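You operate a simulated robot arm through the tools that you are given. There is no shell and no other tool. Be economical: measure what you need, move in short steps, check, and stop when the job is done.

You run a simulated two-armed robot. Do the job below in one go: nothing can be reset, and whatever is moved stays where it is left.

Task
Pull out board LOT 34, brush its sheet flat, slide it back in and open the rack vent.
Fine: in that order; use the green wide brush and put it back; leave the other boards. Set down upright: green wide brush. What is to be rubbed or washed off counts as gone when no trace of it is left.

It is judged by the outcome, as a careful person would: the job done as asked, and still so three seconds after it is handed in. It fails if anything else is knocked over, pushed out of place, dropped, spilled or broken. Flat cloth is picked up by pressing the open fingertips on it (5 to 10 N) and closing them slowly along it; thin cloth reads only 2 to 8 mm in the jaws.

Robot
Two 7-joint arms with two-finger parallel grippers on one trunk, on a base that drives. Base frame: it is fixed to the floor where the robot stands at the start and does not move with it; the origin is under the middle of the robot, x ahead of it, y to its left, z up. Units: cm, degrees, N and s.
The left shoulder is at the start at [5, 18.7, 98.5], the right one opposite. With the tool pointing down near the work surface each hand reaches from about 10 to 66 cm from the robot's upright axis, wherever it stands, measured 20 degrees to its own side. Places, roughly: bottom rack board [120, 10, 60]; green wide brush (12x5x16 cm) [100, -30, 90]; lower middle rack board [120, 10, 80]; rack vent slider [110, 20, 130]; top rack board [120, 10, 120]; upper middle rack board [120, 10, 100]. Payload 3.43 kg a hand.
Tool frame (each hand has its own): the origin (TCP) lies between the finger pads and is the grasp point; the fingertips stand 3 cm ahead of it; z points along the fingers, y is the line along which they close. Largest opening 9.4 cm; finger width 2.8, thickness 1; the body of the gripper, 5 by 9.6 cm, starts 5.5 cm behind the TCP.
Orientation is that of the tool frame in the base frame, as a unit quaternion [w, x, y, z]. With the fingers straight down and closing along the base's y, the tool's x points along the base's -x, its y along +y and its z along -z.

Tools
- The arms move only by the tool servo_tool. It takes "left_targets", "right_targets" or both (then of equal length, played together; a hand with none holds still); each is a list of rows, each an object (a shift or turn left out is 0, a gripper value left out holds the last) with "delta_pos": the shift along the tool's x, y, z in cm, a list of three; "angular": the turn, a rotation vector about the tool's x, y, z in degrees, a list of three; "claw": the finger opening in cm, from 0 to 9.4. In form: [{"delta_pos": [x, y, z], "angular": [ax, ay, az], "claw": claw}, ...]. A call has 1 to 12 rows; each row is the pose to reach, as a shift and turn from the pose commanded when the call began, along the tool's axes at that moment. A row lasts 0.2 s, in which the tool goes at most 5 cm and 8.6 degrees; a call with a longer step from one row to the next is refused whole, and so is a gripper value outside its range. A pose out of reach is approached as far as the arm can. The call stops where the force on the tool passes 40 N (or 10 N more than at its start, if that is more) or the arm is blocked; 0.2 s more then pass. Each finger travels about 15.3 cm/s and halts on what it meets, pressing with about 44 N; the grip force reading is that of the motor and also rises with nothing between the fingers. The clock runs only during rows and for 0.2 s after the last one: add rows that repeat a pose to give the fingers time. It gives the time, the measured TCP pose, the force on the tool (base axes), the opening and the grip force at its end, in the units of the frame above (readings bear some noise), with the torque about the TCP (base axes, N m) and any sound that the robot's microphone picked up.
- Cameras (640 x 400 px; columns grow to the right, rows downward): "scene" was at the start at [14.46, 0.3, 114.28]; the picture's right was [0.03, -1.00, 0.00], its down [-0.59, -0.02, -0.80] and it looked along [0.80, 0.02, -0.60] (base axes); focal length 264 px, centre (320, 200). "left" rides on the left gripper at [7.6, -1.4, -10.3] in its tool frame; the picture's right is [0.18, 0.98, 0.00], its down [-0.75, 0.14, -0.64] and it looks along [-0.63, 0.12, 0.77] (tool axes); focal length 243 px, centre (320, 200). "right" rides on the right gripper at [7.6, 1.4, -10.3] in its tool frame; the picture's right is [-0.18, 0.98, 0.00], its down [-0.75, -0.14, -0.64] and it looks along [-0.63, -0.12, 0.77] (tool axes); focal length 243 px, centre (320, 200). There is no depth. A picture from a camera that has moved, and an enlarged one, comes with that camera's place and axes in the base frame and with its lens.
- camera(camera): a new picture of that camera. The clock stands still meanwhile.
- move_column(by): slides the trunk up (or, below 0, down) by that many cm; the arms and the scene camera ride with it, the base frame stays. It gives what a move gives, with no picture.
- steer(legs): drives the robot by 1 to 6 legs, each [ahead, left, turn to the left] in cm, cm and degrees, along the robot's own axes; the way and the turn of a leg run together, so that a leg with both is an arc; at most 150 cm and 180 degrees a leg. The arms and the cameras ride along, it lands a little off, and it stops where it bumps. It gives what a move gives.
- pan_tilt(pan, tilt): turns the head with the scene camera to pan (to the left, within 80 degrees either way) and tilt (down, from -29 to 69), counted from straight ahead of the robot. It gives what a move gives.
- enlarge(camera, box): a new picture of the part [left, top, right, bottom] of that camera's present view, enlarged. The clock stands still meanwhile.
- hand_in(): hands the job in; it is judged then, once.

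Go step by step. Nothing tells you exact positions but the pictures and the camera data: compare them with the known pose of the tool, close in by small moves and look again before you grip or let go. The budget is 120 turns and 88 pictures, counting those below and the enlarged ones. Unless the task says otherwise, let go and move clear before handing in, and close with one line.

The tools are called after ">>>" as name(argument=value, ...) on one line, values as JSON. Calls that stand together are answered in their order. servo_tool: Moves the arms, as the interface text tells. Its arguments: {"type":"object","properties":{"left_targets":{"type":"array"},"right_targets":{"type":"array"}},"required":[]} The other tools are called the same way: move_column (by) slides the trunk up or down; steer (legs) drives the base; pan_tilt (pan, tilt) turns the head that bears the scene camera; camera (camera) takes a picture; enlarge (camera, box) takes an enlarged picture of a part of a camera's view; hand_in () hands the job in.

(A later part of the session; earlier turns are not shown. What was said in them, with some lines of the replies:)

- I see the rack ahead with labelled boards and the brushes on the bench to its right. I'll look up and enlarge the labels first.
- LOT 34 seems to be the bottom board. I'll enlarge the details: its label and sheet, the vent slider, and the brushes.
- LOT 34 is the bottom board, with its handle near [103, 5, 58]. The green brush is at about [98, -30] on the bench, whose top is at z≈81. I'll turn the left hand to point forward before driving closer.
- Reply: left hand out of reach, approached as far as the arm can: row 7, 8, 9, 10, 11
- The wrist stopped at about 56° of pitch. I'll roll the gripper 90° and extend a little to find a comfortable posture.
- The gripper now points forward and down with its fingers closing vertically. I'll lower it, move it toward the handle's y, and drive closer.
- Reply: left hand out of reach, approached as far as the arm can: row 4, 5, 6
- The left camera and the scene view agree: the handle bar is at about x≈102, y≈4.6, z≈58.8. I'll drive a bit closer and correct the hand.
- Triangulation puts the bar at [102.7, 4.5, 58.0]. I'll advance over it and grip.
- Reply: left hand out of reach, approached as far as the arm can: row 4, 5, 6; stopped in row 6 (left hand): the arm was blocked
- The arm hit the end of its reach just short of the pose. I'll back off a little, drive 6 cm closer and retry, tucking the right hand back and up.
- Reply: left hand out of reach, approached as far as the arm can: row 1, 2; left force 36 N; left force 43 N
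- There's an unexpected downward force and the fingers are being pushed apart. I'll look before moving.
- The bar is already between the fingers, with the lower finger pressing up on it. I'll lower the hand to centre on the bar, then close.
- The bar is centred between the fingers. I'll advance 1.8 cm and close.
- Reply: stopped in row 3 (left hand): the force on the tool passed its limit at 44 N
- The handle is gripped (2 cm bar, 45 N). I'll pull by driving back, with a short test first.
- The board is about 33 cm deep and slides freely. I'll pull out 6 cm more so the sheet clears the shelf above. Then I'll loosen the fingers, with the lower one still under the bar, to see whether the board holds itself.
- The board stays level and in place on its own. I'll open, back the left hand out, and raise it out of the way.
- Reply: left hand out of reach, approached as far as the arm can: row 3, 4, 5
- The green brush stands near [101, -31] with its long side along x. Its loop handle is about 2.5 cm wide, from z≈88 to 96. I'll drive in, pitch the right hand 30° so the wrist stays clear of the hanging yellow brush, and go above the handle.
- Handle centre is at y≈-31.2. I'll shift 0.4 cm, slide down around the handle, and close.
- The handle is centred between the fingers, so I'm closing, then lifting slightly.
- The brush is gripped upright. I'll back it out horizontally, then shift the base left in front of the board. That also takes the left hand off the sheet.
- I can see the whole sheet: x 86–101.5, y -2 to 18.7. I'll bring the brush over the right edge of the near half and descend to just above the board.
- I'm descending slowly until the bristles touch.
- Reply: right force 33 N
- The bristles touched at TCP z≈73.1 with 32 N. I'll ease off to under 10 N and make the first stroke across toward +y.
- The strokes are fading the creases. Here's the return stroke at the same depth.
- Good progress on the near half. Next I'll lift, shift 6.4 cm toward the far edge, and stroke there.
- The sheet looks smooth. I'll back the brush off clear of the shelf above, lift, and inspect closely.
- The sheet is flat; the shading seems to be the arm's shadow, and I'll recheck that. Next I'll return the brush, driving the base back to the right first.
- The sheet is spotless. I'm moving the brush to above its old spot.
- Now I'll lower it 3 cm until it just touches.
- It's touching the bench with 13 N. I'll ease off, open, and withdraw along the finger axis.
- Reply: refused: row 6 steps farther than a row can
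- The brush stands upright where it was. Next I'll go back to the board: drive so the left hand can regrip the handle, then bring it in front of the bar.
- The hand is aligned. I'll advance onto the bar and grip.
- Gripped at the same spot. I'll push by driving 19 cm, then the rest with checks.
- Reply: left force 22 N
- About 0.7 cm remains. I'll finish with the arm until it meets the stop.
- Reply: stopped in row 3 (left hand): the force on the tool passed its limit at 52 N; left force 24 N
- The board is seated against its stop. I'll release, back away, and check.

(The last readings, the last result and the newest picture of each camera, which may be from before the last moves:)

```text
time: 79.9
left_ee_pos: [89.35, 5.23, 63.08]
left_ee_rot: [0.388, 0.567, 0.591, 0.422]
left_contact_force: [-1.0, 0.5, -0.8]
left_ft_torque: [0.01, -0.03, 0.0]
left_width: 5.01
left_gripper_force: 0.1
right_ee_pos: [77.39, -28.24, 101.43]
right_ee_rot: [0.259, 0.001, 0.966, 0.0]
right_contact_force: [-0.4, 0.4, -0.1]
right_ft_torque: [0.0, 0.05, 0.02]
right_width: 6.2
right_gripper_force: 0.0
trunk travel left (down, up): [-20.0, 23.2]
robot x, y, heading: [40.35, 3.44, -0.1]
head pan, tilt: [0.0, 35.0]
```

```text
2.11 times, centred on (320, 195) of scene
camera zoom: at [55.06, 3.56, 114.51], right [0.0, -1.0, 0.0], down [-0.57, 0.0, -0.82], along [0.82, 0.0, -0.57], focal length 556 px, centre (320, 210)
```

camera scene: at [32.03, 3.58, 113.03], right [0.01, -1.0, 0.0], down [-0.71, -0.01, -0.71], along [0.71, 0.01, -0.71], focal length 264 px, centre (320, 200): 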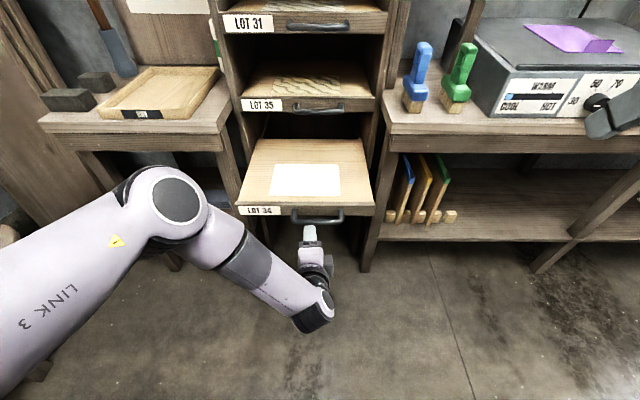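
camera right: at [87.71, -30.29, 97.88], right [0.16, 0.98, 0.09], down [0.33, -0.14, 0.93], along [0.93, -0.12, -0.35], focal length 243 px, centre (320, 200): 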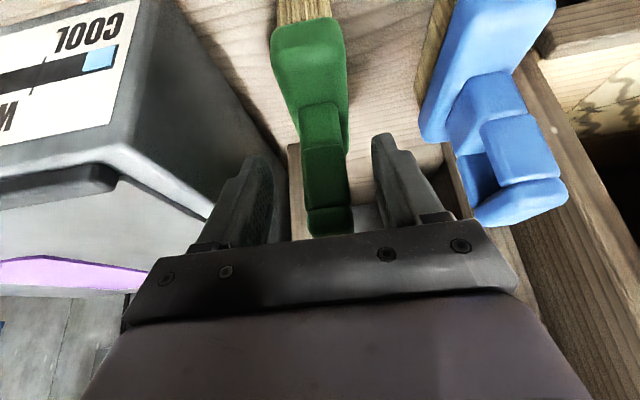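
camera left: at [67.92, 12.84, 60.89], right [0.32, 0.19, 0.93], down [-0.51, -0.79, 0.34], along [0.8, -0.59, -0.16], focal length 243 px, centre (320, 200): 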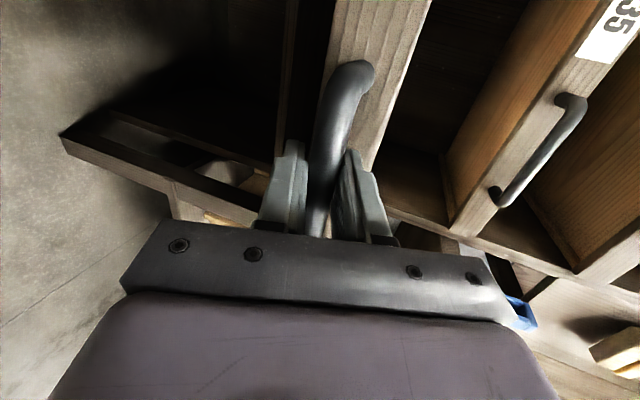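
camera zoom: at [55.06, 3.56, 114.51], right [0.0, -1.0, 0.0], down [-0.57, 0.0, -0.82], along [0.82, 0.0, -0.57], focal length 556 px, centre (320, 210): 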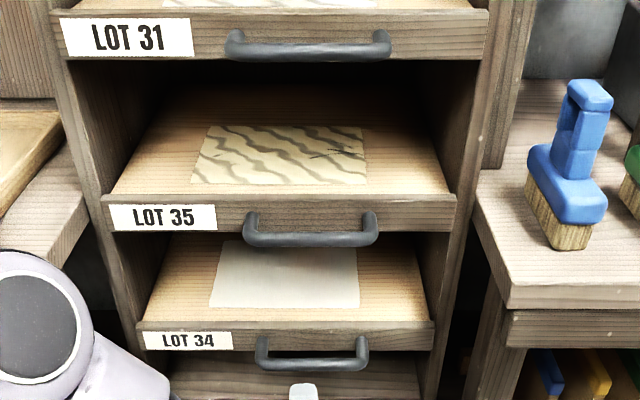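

LOT 34 is fully home, flush with the others. Now the vent: I'll raise the trunk and lift the left hand in front of it, fingers closed.

>>> move_column(by=20)

>>> servo_tool(left_targets=[{"delta_pos": [1.5, 4, -2.5], "claw": 0}, {"delta_pos": [3, 8, -5]}, {"delta_pos": [4.5, 12, -7]}, {"delta_pos": [6, 16, -9]}, {"delta_pos": [7.5, 20, -11]}, {"delta_pos": [9, 24, -13]}, {"delta_pos": [10.5, 28, -15]}, {"delta_pos": [12, 32, -17]}, {"delta_pos": [13.5, 36, -19]}, {"delta_pos": [15, 40, -20]}, {"delta_pos": [16, 43, -21]}])

>>> pan_tilt(pan=0, tilt=5)

>>> camera(camera="scene")

>>> camera(camera="left")

```text
time: 82.1
left_ee_pos: [89.32, 5.22, 82.89]
left_ee_rot: [0.389, 0.566, 0.592, 0.422]
left_contact_force: [1.2, 0.0, -0.1]
left_ft_torque: [0.0, 0.02, -0.01]
left_width: 4.99
left_gripper_force: 0.1
right_ee_pos: [77.44, -28.18, 121.42]
right_ee_rot: [0.259, 0.002, 0.966, 0.0]
right_contact_force: [-0.2, 0.5, 0.8]
right_ft_torque: [0.01, 0.0, -0.03]
right_width: 6.19
right_gripper_force: 0.1
trunk travel left (down, up): [-40.0, 3.2]
robot x, y, heading: [40.3, 3.52, -0.0]
head pan, tilt: [0.0, 35.0]
```

```text
time: 84.5
left_ee_pos: [83.39, 19.72, 130.65]
left_ee_rot: [0.389, 0.567, 0.591, 0.422]
left_contact_force: [1.0, -0.4, 0.8]
left_ft_torque: [-0.02, 0.0, 0.06]
left_width: 0.0
left_gripper_force: 32.7
right_ee_pos: [77.31, -28.2, 121.41]
right_ee_rot: [0.258, 0.002, 0.966, 0.0]
right_contact_force: [-0.4, 0.2, -0.3]
right_ft_torque: [0.01, -0.01, 0.01]
right_width: 6.19
right_gripper_force: 0.1
trunk travel left (down, up): [-40.0, 3.2]
robot x, y, heading: [40.5, 3.59, -0.0]
head pan, tilt: [0.0, 35.0]
```

```text
time: 85.4
left_ee_pos: [83.45, 19.79, 130.56]
left_ee_rot: [0.389, 0.566, 0.592, 0.421]
left_contact_force: [-0.5, 1.0, 0.9]
left_ft_torque: [-0.01, 0.0, 0.03]
left_width: 0.0
left_gripper_force: 32.8
right_ee_pos: [77.38, -28.24, 121.35]
right_ee_rot: [0.259, 0.001, 0.966, 0.0]
right_contact_force: [0.0, 1.2, -0.4]
right_ft_torque: [-0.04, 0.01, -0.03]
right_width: 6.2
right_gripper_force: 0.0
trunk travel left (down, up): [-40.0, 3.2]
robot x, y, heading: [40.4, 3.42, -0.1]
head pan, tilt: [0.0, 5.0]
```

```text
36 pictures are left
camera scene: at [55.45, 3.56, 139.32], right [0.0, -1.0, 0.0], down [-0.09, 0.0, -1.0], along [1.0, 0.0, -0.09], focal length 264 px, centre (320, 200)
```

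scene: 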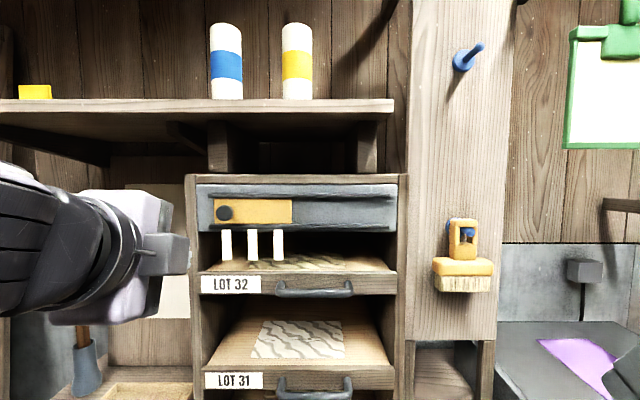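

```text
35 pictures are left
camera left: at [72.99, 26.62, 132.85], right [0.33, 0.19, 0.93], down [-0.51, -0.79, 0.34], along [0.79, -0.59, -0.16], focal length 243 px, centre (320, 200)
```

left: 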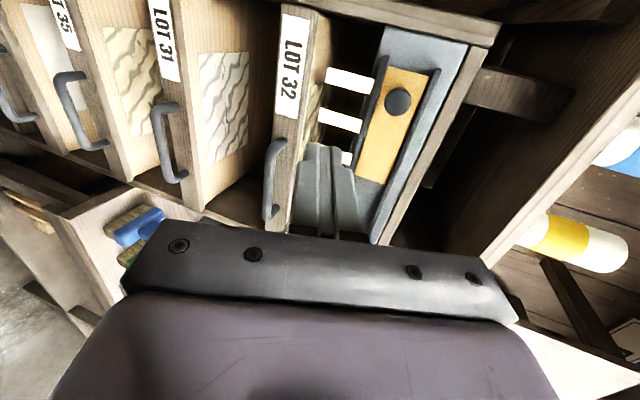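

>>> enlarge(camera="scene", box=[185, 165, 415, 305])

>>> enlarge(camera="left", box=[300, 20, 480, 220])

```text
2.78 times, centred on (300, 235) of scene
camera zoom: at [55.45, 3.56, 139.32], right [0.0, -1.0, 0.0], down [-0.09, 0.0, -1.0], along [1.0, 0.0, -0.09], focal length 734 px, centre (376, 103)
```

zoom: 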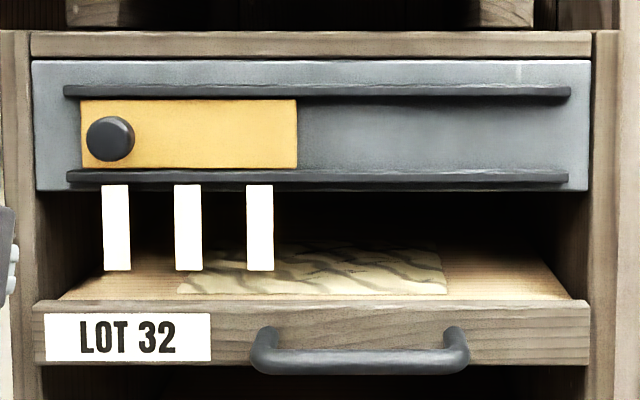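

```text
2.00 times, centred on (390, 120) of left
camera zoom: at [72.99, 26.62, 132.85], right [0.33, 0.19, 0.93], down [-0.51, -0.79, 0.34], along [0.79, -0.59, -0.16], focal length 485 px, centre (180, 360)
```

zoom: 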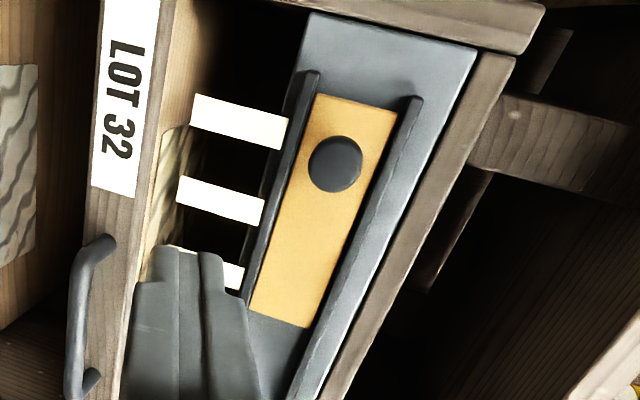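

The knob is at about [102.5, 20.8, 132.8], at the left end of a rail that runs to the right. I'll place the closed fingertips just left of the knob and then push right.

>>> servo_tool(left_targets=[{"delta_pos": [2, 4.4, 1.5], "claw": 0}, {"delta_pos": [4, 8.7, 3]}, {"delta_pos": [4.1, 8.9, 6]}, {"delta_pos": [4, 8.9, 9]}, {"delta_pos": [3.9, 8.9, 11.5]}, {"delta_pos": [3.9, 8.9, 11.5]}])

>>> camera(camera="left")

>>> enlarge(camera="scene", box=[145, 145, 345, 275])

```text
refused: row 1 steps farther than a row can; nothing moved
```

```text
32 pictures are left
camera left: at [72.99, 26.62, 132.85], right [0.33, 0.19, 0.93], down [-0.51, -0.79, 0.34], along [0.79, -0.59, -0.16], focal length 243 px, centre (320, 200)
```

left: 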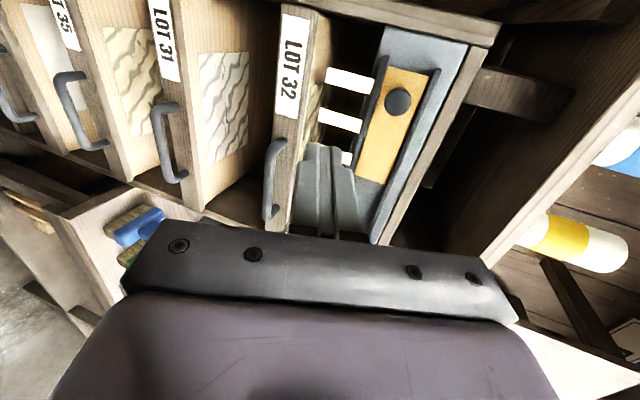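

```text
3.08 times, centred on (245, 210) of scene
camera zoom: at [55.45, 3.56, 139.32], right [0.0, -1.0, 0.0], down [-0.09, 0.0, -1.0], along [1.0, 0.0, -0.09], focal length 812 px, centre (551, 169)
```

zoom: 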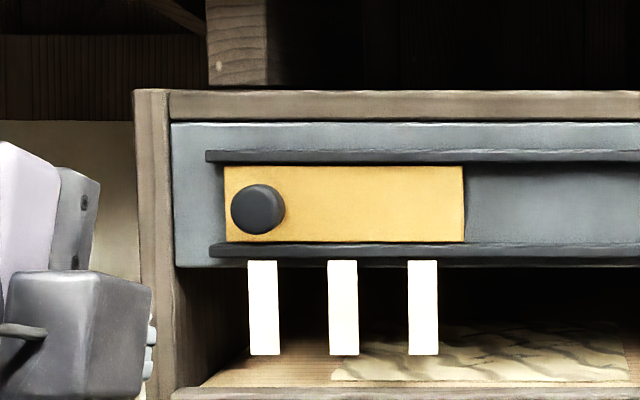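

>>> servo_tool(left_targets=[{"delta_pos": [1.5, 3.3, 1]}, {"delta_pos": [3, 6.3, 2]}, {"delta_pos": [4, 8.9, 4]}, {"delta_pos": [4, 8.9, 7.5]}, {"delta_pos": [3.9, 8.9, 11.0]}, {"delta_pos": [3.9, 8.9, 11.0]}])

>>> camera(camera="left")

>>> enlarge(camera="scene", box=[145, 145, 345, 275])

```text
time: 86.8
left_ee_pos: [94.69, 22.02, 130.53]
left_ee_rot: [0.391, 0.564, 0.591, 0.424]
left_contact_force: [0.0, 0.5, 0.4]
left_ft_torque: [0.01, -0.01, 0.04]
left_width: 0.01
left_gripper_force: 33.1
left hand out of reach, approached as far as the arm can: row 1, 2, 3, 4, 5, 6
right_ee_pos: [77.26, -28.06, 121.38]
right_ee_rot: [0.259, 0.001, 0.966, 0.001]
right_contact_force: [-1.0, 0.1, -0.4]
right_ft_torque: [0.0, -0.01, 0.02]
right_width: 6.22
right_gripper_force: 0.1
trunk travel left (down, up): [-40.0, 3.2]
robot x, y, heading: [40.32, 3.24, 0.0]
head pan, tilt: [0.0, 5.0]
```

```text
30 pictures are left
camera left: at [84.25, 28.75, 132.75], right [0.32, 0.19, 0.93], down [-0.51, -0.79, 0.34], along [0.8, -0.58, -0.16], focal length 243 px, centre (320, 200)
```

left: 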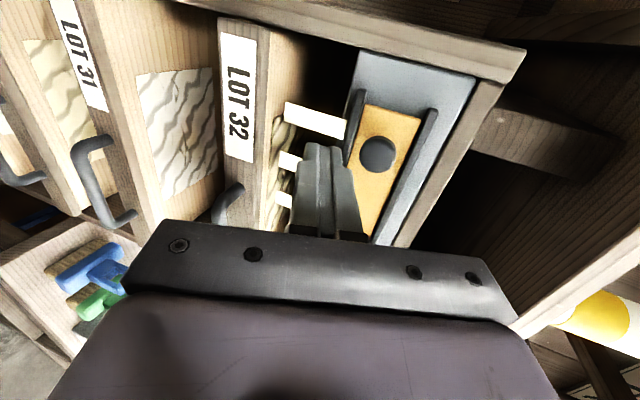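

```text
3.08 times, centred on (245, 210) of scene
camera zoom: at [55.37, 3.57, 139.34], right [0.0, -1.0, 0.0], down [-0.09, 0.0, -1.0], along [1.0, 0.0, -0.09], focal length 812 px, centre (551, 169)
```

zoom: 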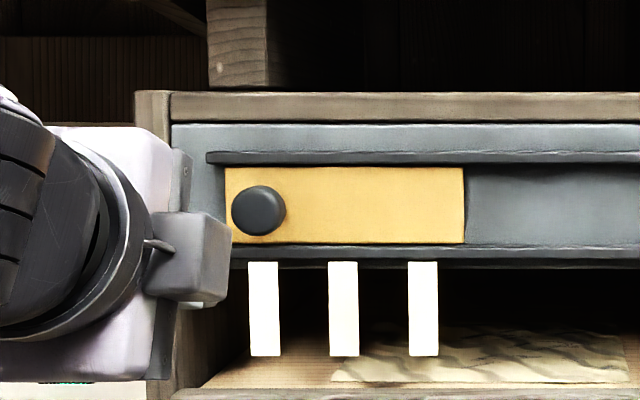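

The arm is at its height limit for this wrist angle, so I'll use the last 3.2 cm of trunk travel and do the fine positioning with the base.

>>> move_column(by=3.1)

>>> steer(legs=[[0, 2.4, 0]])

>>> steer(legs=[[4, 0, 0]])

>>> camera(camera="left")

>>> enlarge(camera="scene", box=[145, 145, 345, 275])

```text
time: 87.6
left_ee_pos: [94.84, 21.88, 133.65]
left_ee_rot: [0.39, 0.565, 0.592, 0.423]
left_contact_force: [0.4, -0.2, -0.3]
left_ft_torque: [0.01, 0.01, 0.0]
left_width: 0.02
left_gripper_force: 33.4
right_ee_pos: [77.37, -28.18, 124.56]
right_ee_rot: [0.259, 0.001, 0.966, 0.0]
right_contact_force: [0.4, 0.0, -0.2]
right_ft_torque: [-0.01, 0.01, -0.01]
right_width: 6.23
right_gripper_force: 0.0
trunk travel left (down, up): [-43.1, 0.1]
robot x, y, heading: [40.2, 3.48, 0.1]
head pan, tilt: [0.0, 5.0]
```

```text
time: 88.5
left_ee_pos: [94.88, 24.26, 133.57]
left_ee_rot: [0.392, 0.565, 0.59, 0.422]
left_contact_force: [0.2, -0.1, -0.7]
left_ft_torque: [0.01, -0.01, -0.04]
left_width: 0.0
left_gripper_force: 33.0
right_ee_pos: [77.37, -25.77, 124.54]
right_ee_rot: [0.259, 0.002, 0.966, -0.001]
right_contact_force: [-0.4, 0.2, 0.7]
right_ft_torque: [-0.01, 0.01, 0.02]
right_width: 6.18
right_gripper_force: 0.1
trunk travel left (down, up): [-43.1, 0.1]
robot x, y, heading: [40.27, 5.81, 0.2]
head pan, tilt: [0.0, 5.0]
```

```text
time: 89.4
left_ee_pos: [99.04, 24.12, 133.51]
left_ee_rot: [0.39, 0.565, 0.591, 0.422]
left_contact_force: [-0.1, 0.3, -0.1]
left_ft_torque: [-0.01, 0.0, 0.02]
left_width: 0.0
left_gripper_force: 32.8
right_ee_pos: [81.41, -25.85, 124.38]
right_ee_rot: [0.258, 0.002, 0.966, 0.001]
right_contact_force: [0.2, 0.7, 0.0]
right_ft_torque: [-0.01, 0.0, -0.01]
right_width: 6.2
right_gripper_force: 0.0
trunk travel left (down, up): [-43.1, 0.1]
robot x, y, heading: [44.65, 6.08, -0.3]
head pan, tilt: [0.0, 5.0]
```

```text
28 pictures are left
camera left: at [88.37, 30.98, 135.77], right [0.32, 0.19, 0.93], down [-0.51, -0.79, 0.34], along [0.8, -0.59, -0.16], focal length 243 px, centre (320, 200)
```

left: 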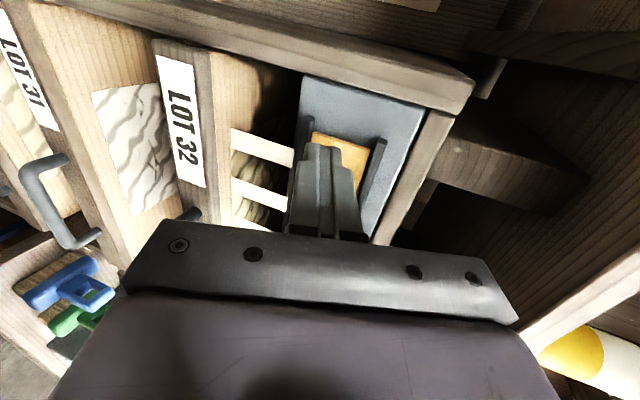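

```text
3.08 times, centred on (245, 210) of scene
camera zoom: at [59.51, 5.84, 142.41], right [0.0, -1.0, 0.0], down [-0.09, 0.0, -1.0], along [1.0, 0.0, -0.09], focal length 812 px, centre (551, 169)
```

zoom: 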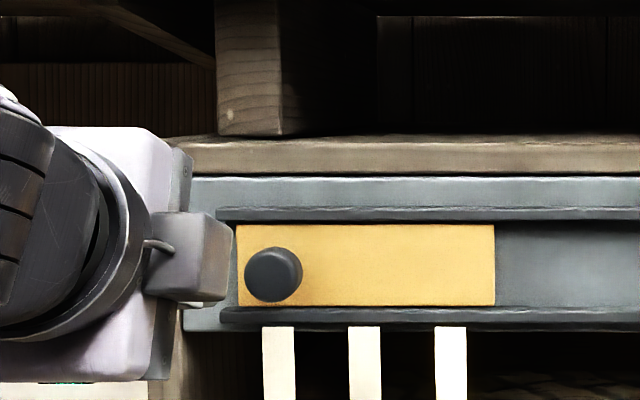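

The tip is level with the knob and just left of it. I'll go 1.8 cm deeper, then push to the right.

>>> steer(legs=[[1.8, 0, 0]])

>>> servo_tool(left_targets=[{"delta_pos": [-1, 0, 0]}, {"delta_pos": [-2, 0, 0]}, {"delta_pos": [-3, 0, 0]}, {"delta_pos": [-4, 0, 0]}])

>>> enlarge(camera="scene", box=[145, 145, 345, 275])

```text
time: 90.2
left_ee_pos: [100.72, 24.15, 133.55]
left_ee_rot: [0.391, 0.565, 0.591, 0.423]
left_contact_force: [1.0, 0.5, 0.6]
left_ft_torque: [-0.01, 0.0, 0.01]
left_width: 0.02
left_gripper_force: 33.5
right_ee_pos: [83.18, -25.84, 124.6]
right_ee_rot: [0.258, 0.004, 0.966, 0.0]
right_contact_force: [0.4, 0.1, 0.0]
right_ft_torque: [-0.03, 0.04, 0.0]
right_width: 6.19
right_gripper_force: 0.0
trunk travel left (down, up): [-43.1, 0.1]
robot x, y, heading: [46.52, 6.12, -0.2]
head pan, tilt: [0.0, 5.0]
```

```text
time: 91.2
left_ee_pos: [100.75, 19.93, 133.53]
left_ee_rot: [0.391, 0.565, 0.591, 0.422]
left_contact_force: [0.1, -0.2, -0.6]
left_ft_torque: [0.02, -0.01, 0.0]
left_width: 0.0
left_gripper_force: 32.8
right_ee_pos: [83.06, -25.85, 124.48]
right_ee_rot: [0.258, 0.002, 0.966, 0.001]
right_contact_force: [-0.2, 0.3, -0.7]
right_ft_torque: [0.02, 0.01, 0.01]
right_width: 6.18
right_gripper_force: 0.0
trunk travel left (down, up): [-43.1, 0.1]
robot x, y, heading: [45.96, 6.08, -0.2]
head pan, tilt: [0.0, 5.0]
```

```text
3.08 times, centred on (245, 210) of scene
camera zoom: at [61.16, 5.82, 142.43], right [0.0, -1.0, 0.0], down [-0.09, 0.0, -1.0], along [1.0, 0.0, -0.09], focal length 812 px, centre (551, 169)
```

zoom: 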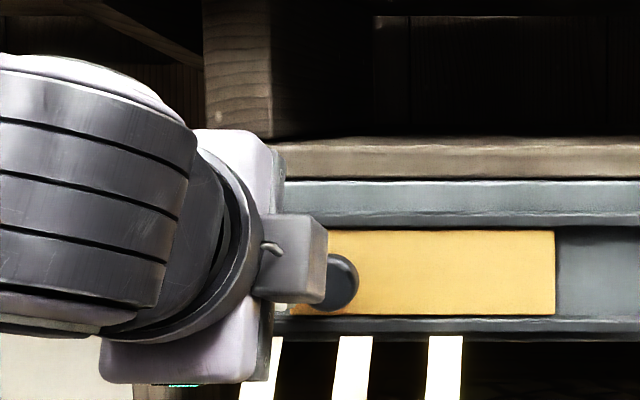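

The slider is moving and the streamers are starting to flutter. I'll keep pushing.

>>> servo_tool(left_targets=[{"delta_pos": [-1.2, 0, 0]}, {"delta_pos": [-2.4, 0, 0]}, {"delta_pos": [-3.6, 0, 0]}, {"delta_pos": [-4.8, 0, 0]}, {"delta_pos": [-6, 0, 0]}, {"delta_pos": [-7.2, 0, 0]}, {"delta_pos": [-8.4, 0, 0]}])

>>> enlarge(camera="scene", box=[175, 145, 415, 285])

```text
time: 92.8
left_ee_pos: [101.44, 11.7, 133.41]
left_ee_rot: [0.392, 0.564, 0.591, 0.422]
left_contact_force: [-0.1, 0.0, 0.3]
left_ft_torque: [0.01, 0.03, 0.03]
left_width: 0.0
left_gripper_force: 32.7
right_ee_pos: [83.13, -25.94, 124.55]
right_ee_rot: [0.259, 0.002, 0.966, 0.0]
right_contact_force: [-0.4, -0.2, 0.5]
right_ft_torque: [0.03, -0.01, 0.0]
right_width: 6.21
right_gripper_force: 0.1
trunk travel left (down, up): [-43.1, 0.1]
robot x, y, heading: [46.04, 5.96, -0.4]
head pan, tilt: [0.0, 5.0]
```

```text
2.67 times, centred on (295, 215) of scene
camera zoom: at [61.16, 5.81, 142.43], right [0.0, -1.0, 0.0], down [-0.09, 0.0, -1.0], along [1.0, 0.0, -0.09], focal length 704 px, centre (387, 160)
```

zoom: 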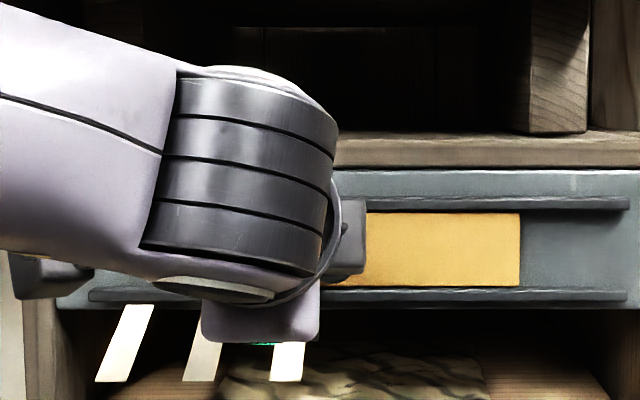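

>>> servo_tool(left_targets=[{"delta_pos": [-1.2, 0, -0.1]}, {"delta_pos": [-2.4, 0, -0.2]}, {"delta_pos": [-3.6, 0, -0.3]}, {"delta_pos": [-4.8, 0, -0.4]}, {"delta_pos": [-6, 0, -0.5]}, {"delta_pos": [-7.2, 0, -0.6]}, {"delta_pos": [-8.4, 0, -0.6]}])

>>> enlarge(camera="scene", box=[175, 145, 415, 285])

```text
time: 93.8
left_ee_pos: [101.31, 8.54, 133.32]
left_ee_rot: [0.378, 0.553, 0.603, 0.433]
left_contact_force: [-3.7, 18.8, -1.6]
left_ft_torque: [0.22, -0.2, 0.45]
left_width: 0.0
left_gripper_force: 32.7
right_ee_pos: [82.99, -25.56, 124.68]
right_ee_rot: [0.259, 0.001, 0.966, 0.0]
right_contact_force: [0.0, -0.4, 0.2]
right_ft_torque: [0.0, -0.03, 0.02]
right_width: 6.2
right_gripper_force: 0.1
trunk travel left (down, up): [-43.1, 0.1]
robot x, y, heading: [46.3, 5.74, 0.2]
head pan, tilt: [0.0, 5.0]
stopped in row 5 (left hand): the force on the tool passed its limit at 44 N (the readings are from after the stop); the commanded pose is now the measured one
```

```text
2.67 times, centred on (295, 215) of scene
camera zoom: at [60.98, 6.08, 142.45], right [0.0, -1.0, 0.0], down [-0.09, 0.0, -1.0], along [1.0, 0.0, -0.09], focal length 704 px, centre (387, 160)
```

zoom: 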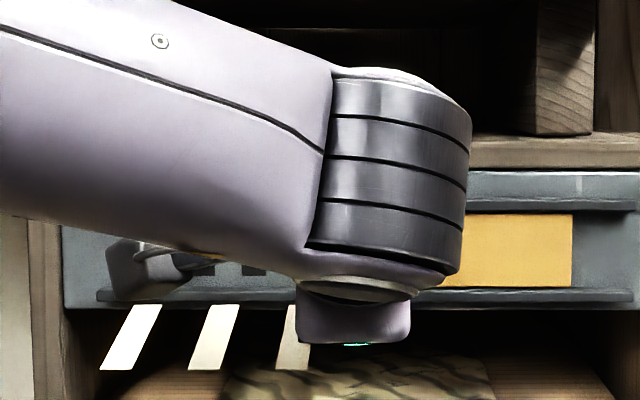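

The slider reached its end stop at the tick mark, the slots are uncovered and the streamers are blowing. I'll ease off the knob and back away.

>>> servo_tool(left_targets=[{"delta_pos": [0.6, 0, 0]}, {"delta_pos": [0.8, 0, -3]}, {"delta_pos": [0.8, 0, -7]}, {"delta_pos": [0.8, 0, -10]}])

>>> steer(legs=[[-30, 0, 0]])

>>> pan_tilt(pan=0, tilt=22)

>>> camera(camera="scene")

```text
time: 94.8
left_ee_pos: [91.87, 7.64, 136.81]
left_ee_rot: [0.382, 0.558, 0.599, 0.429]
left_contact_force: [-0.9, -0.2, -0.6]
left_ft_torque: [0.02, -0.01, 0.01]
left_width: 0.0
left_gripper_force: 32.7
right_ee_pos: [83.09, -25.8, 124.6]
right_ee_rot: [0.258, 0.001, 0.966, 0.0]
right_contact_force: [-0.8, -0.1, -0.1]
right_ft_torque: [0.0, -0.01, 0.0]
right_width: 6.22
right_gripper_force: 0.1
trunk travel left (down, up): [-43.1, 0.1]
robot x, y, heading: [46.15, 5.71, 0.1]
head pan, tilt: [0.0, 5.0]
```

```text
time: 96.9
left_ee_pos: [61.22, 7.59, 136.77]
left_ee_rot: [0.383, 0.56, 0.597, 0.428]
left_contact_force: [-0.2, 0.3, -0.8]
left_ft_torque: [0.04, 0.0, 0.02]
left_width: 0.0
left_gripper_force: 33.1
right_ee_pos: [52.25, -25.98, 124.5]
right_ee_rot: [0.258, 0.003, 0.966, 0.0]
right_contact_force: [-0.5, 0.4, 0.4]
right_ft_torque: [0.02, -0.03, 0.0]
right_width: 6.18
right_gripper_force: 0.1
trunk travel left (down, up): [-43.1, 0.1]
robot x, y, heading: [15.33, 5.41, -0.6]
head pan, tilt: [0.0, 5.0]
```

```text
time: 97.7
left_ee_pos: [61.46, 7.56, 136.76]
left_ee_rot: [0.383, 0.56, 0.597, 0.428]
left_contact_force: [-1.1, 0.4, -0.3]
left_ft_torque: [0.01, -0.03, 0.0]
left_width: 0.0
left_gripper_force: 33.1
right_ee_pos: [52.29, -25.85, 124.48]
right_ee_rot: [0.259, 0.003, 0.966, 0.0]
right_contact_force: [-0.8, 0.4, -0.5]
right_ft_torque: [0.01, 0.02, 0.0]
right_width: 6.21
right_gripper_force: 0.0
trunk travel left (down, up): [-43.1, 0.1]
robot x, y, heading: [15.5, 5.83, -0.1]
head pan, tilt: [0.0, 22.0]
```

```text
23 pictures are left
camera scene: at [30.59, 5.91, 139.68], right [0.0, -1.0, 0.0], down [-0.37, 0.0, -0.93], along [0.93, 0.0, -0.37], focal length 264 px, centre (320, 200)
```

scene: 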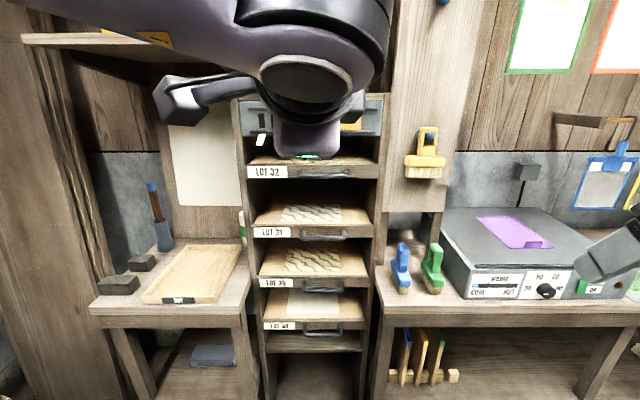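

Everything is in place, but the arm hides the vent. I'll lower the trunk and check the slider once.

>>> move_column(by=-15)

>>> servo_tool(left_targets=[{"delta_pos": [1, -4, 0]}, {"delta_pos": [3, -8, 1]}, {"delta_pos": [5, -12, 2]}, {"delta_pos": [7, -16, 3]}, {"delta_pos": [9, -20, 4]}])

>>> pan_tilt(pan=0, tilt=8)

>>> enlarge(camera="scene", box=[200, 80, 440, 300])

```text
time: 99.5
left_ee_pos: [61.32, 7.61, 121.79]
left_ee_rot: [0.383, 0.56, 0.598, 0.428]
left_contact_force: [1.1, -0.3, -0.3]
left_ft_torque: [-0.02, -0.01, -0.01]
left_width: 0.02
left_gripper_force: 32.7
right_ee_pos: [52.14, -25.82, 109.49]
right_ee_rot: [0.259, 0.003, 0.966, -0.001]
right_contact_force: [0.1, 0.7, 0.5]
right_ft_torque: [-0.02, -0.01, -0.01]
right_width: 6.2
right_gripper_force: 0.0
trunk travel left (down, up): [-28.1, 15.1]
robot x, y, heading: [15.99, 5.65, -0.3]
head pan, tilt: [0.0, 22.0]
```

```text
time: 100.7
left_ee_pos: [57.63, 16.5, 101.74]
left_ee_rot: [0.384, 0.559, 0.597, 0.428]
left_contact_force: [0.1, -0.2, 0.2]
left_ft_torque: [-0.03, -0.01, 0.0]
left_width: 0.01
left_gripper_force: 33.4
right_ee_pos: [52.3, -25.89, 109.48]
right_ee_rot: [0.26, 0.003, 0.966, -0.001]
right_contact_force: [0.4, -0.3, 0.2]
right_ft_torque: [0.0, 0.01, 0.02]
right_width: 6.2
right_gripper_force: 0.1
trunk travel left (down, up): [-28.1, 15.1]
robot x, y, heading: [15.76, 5.8, 0.1]
head pan, tilt: [0.0, 22.0]
```

```text
time: 101.4
left_ee_pos: [57.72, 16.4, 101.66]
left_ee_rot: [0.383, 0.56, 0.597, 0.428]
left_contact_force: [-0.2, 0.6, 0.3]
left_ft_torque: [-0.02, 0.02, 0.01]
left_width: 0.01
left_gripper_force: 32.8
right_ee_pos: [52.21, -25.88, 109.42]
right_ee_rot: [0.26, 0.004, 0.966, 0.0]
right_contact_force: [-0.1, 0.0, 0.3]
right_ft_torque: [0.01, -0.03, -0.06]
right_width: 6.2
right_gripper_force: 0.0
trunk travel left (down, up): [-28.1, 15.1]
robot x, y, heading: [15.49, 5.78, -0.4]
head pan, tilt: [0.0, 8.0]
```

```text
1.82 times, centred on (320, 190) of scene
camera zoom: at [30.57, 5.91, 126.94], right [0.0, -1.0, 0.0], down [-0.14, 0.0, -0.99], along [0.99, 0.0, -0.14], focal length 480 px, centre (320, 218)
```

zoom: 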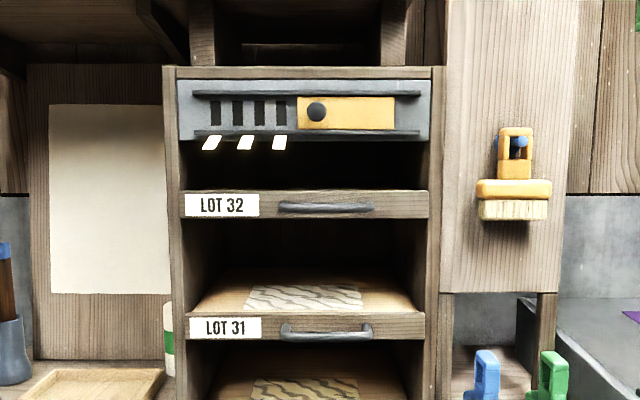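

All four vent slots are uncovered and the streamers blow. LOT 34 is in, its sheet is flat, and the brush is back upright, so I'm handing in.

>>> hand_in()

```text
The job is handed in.
```

LOT 34 was pulled out, its sheet brushed flat with the green wide brush, and the board slid back in against its stop. The brush is back upright in its place, the rack vent is fully open, and the other boards were left alone.
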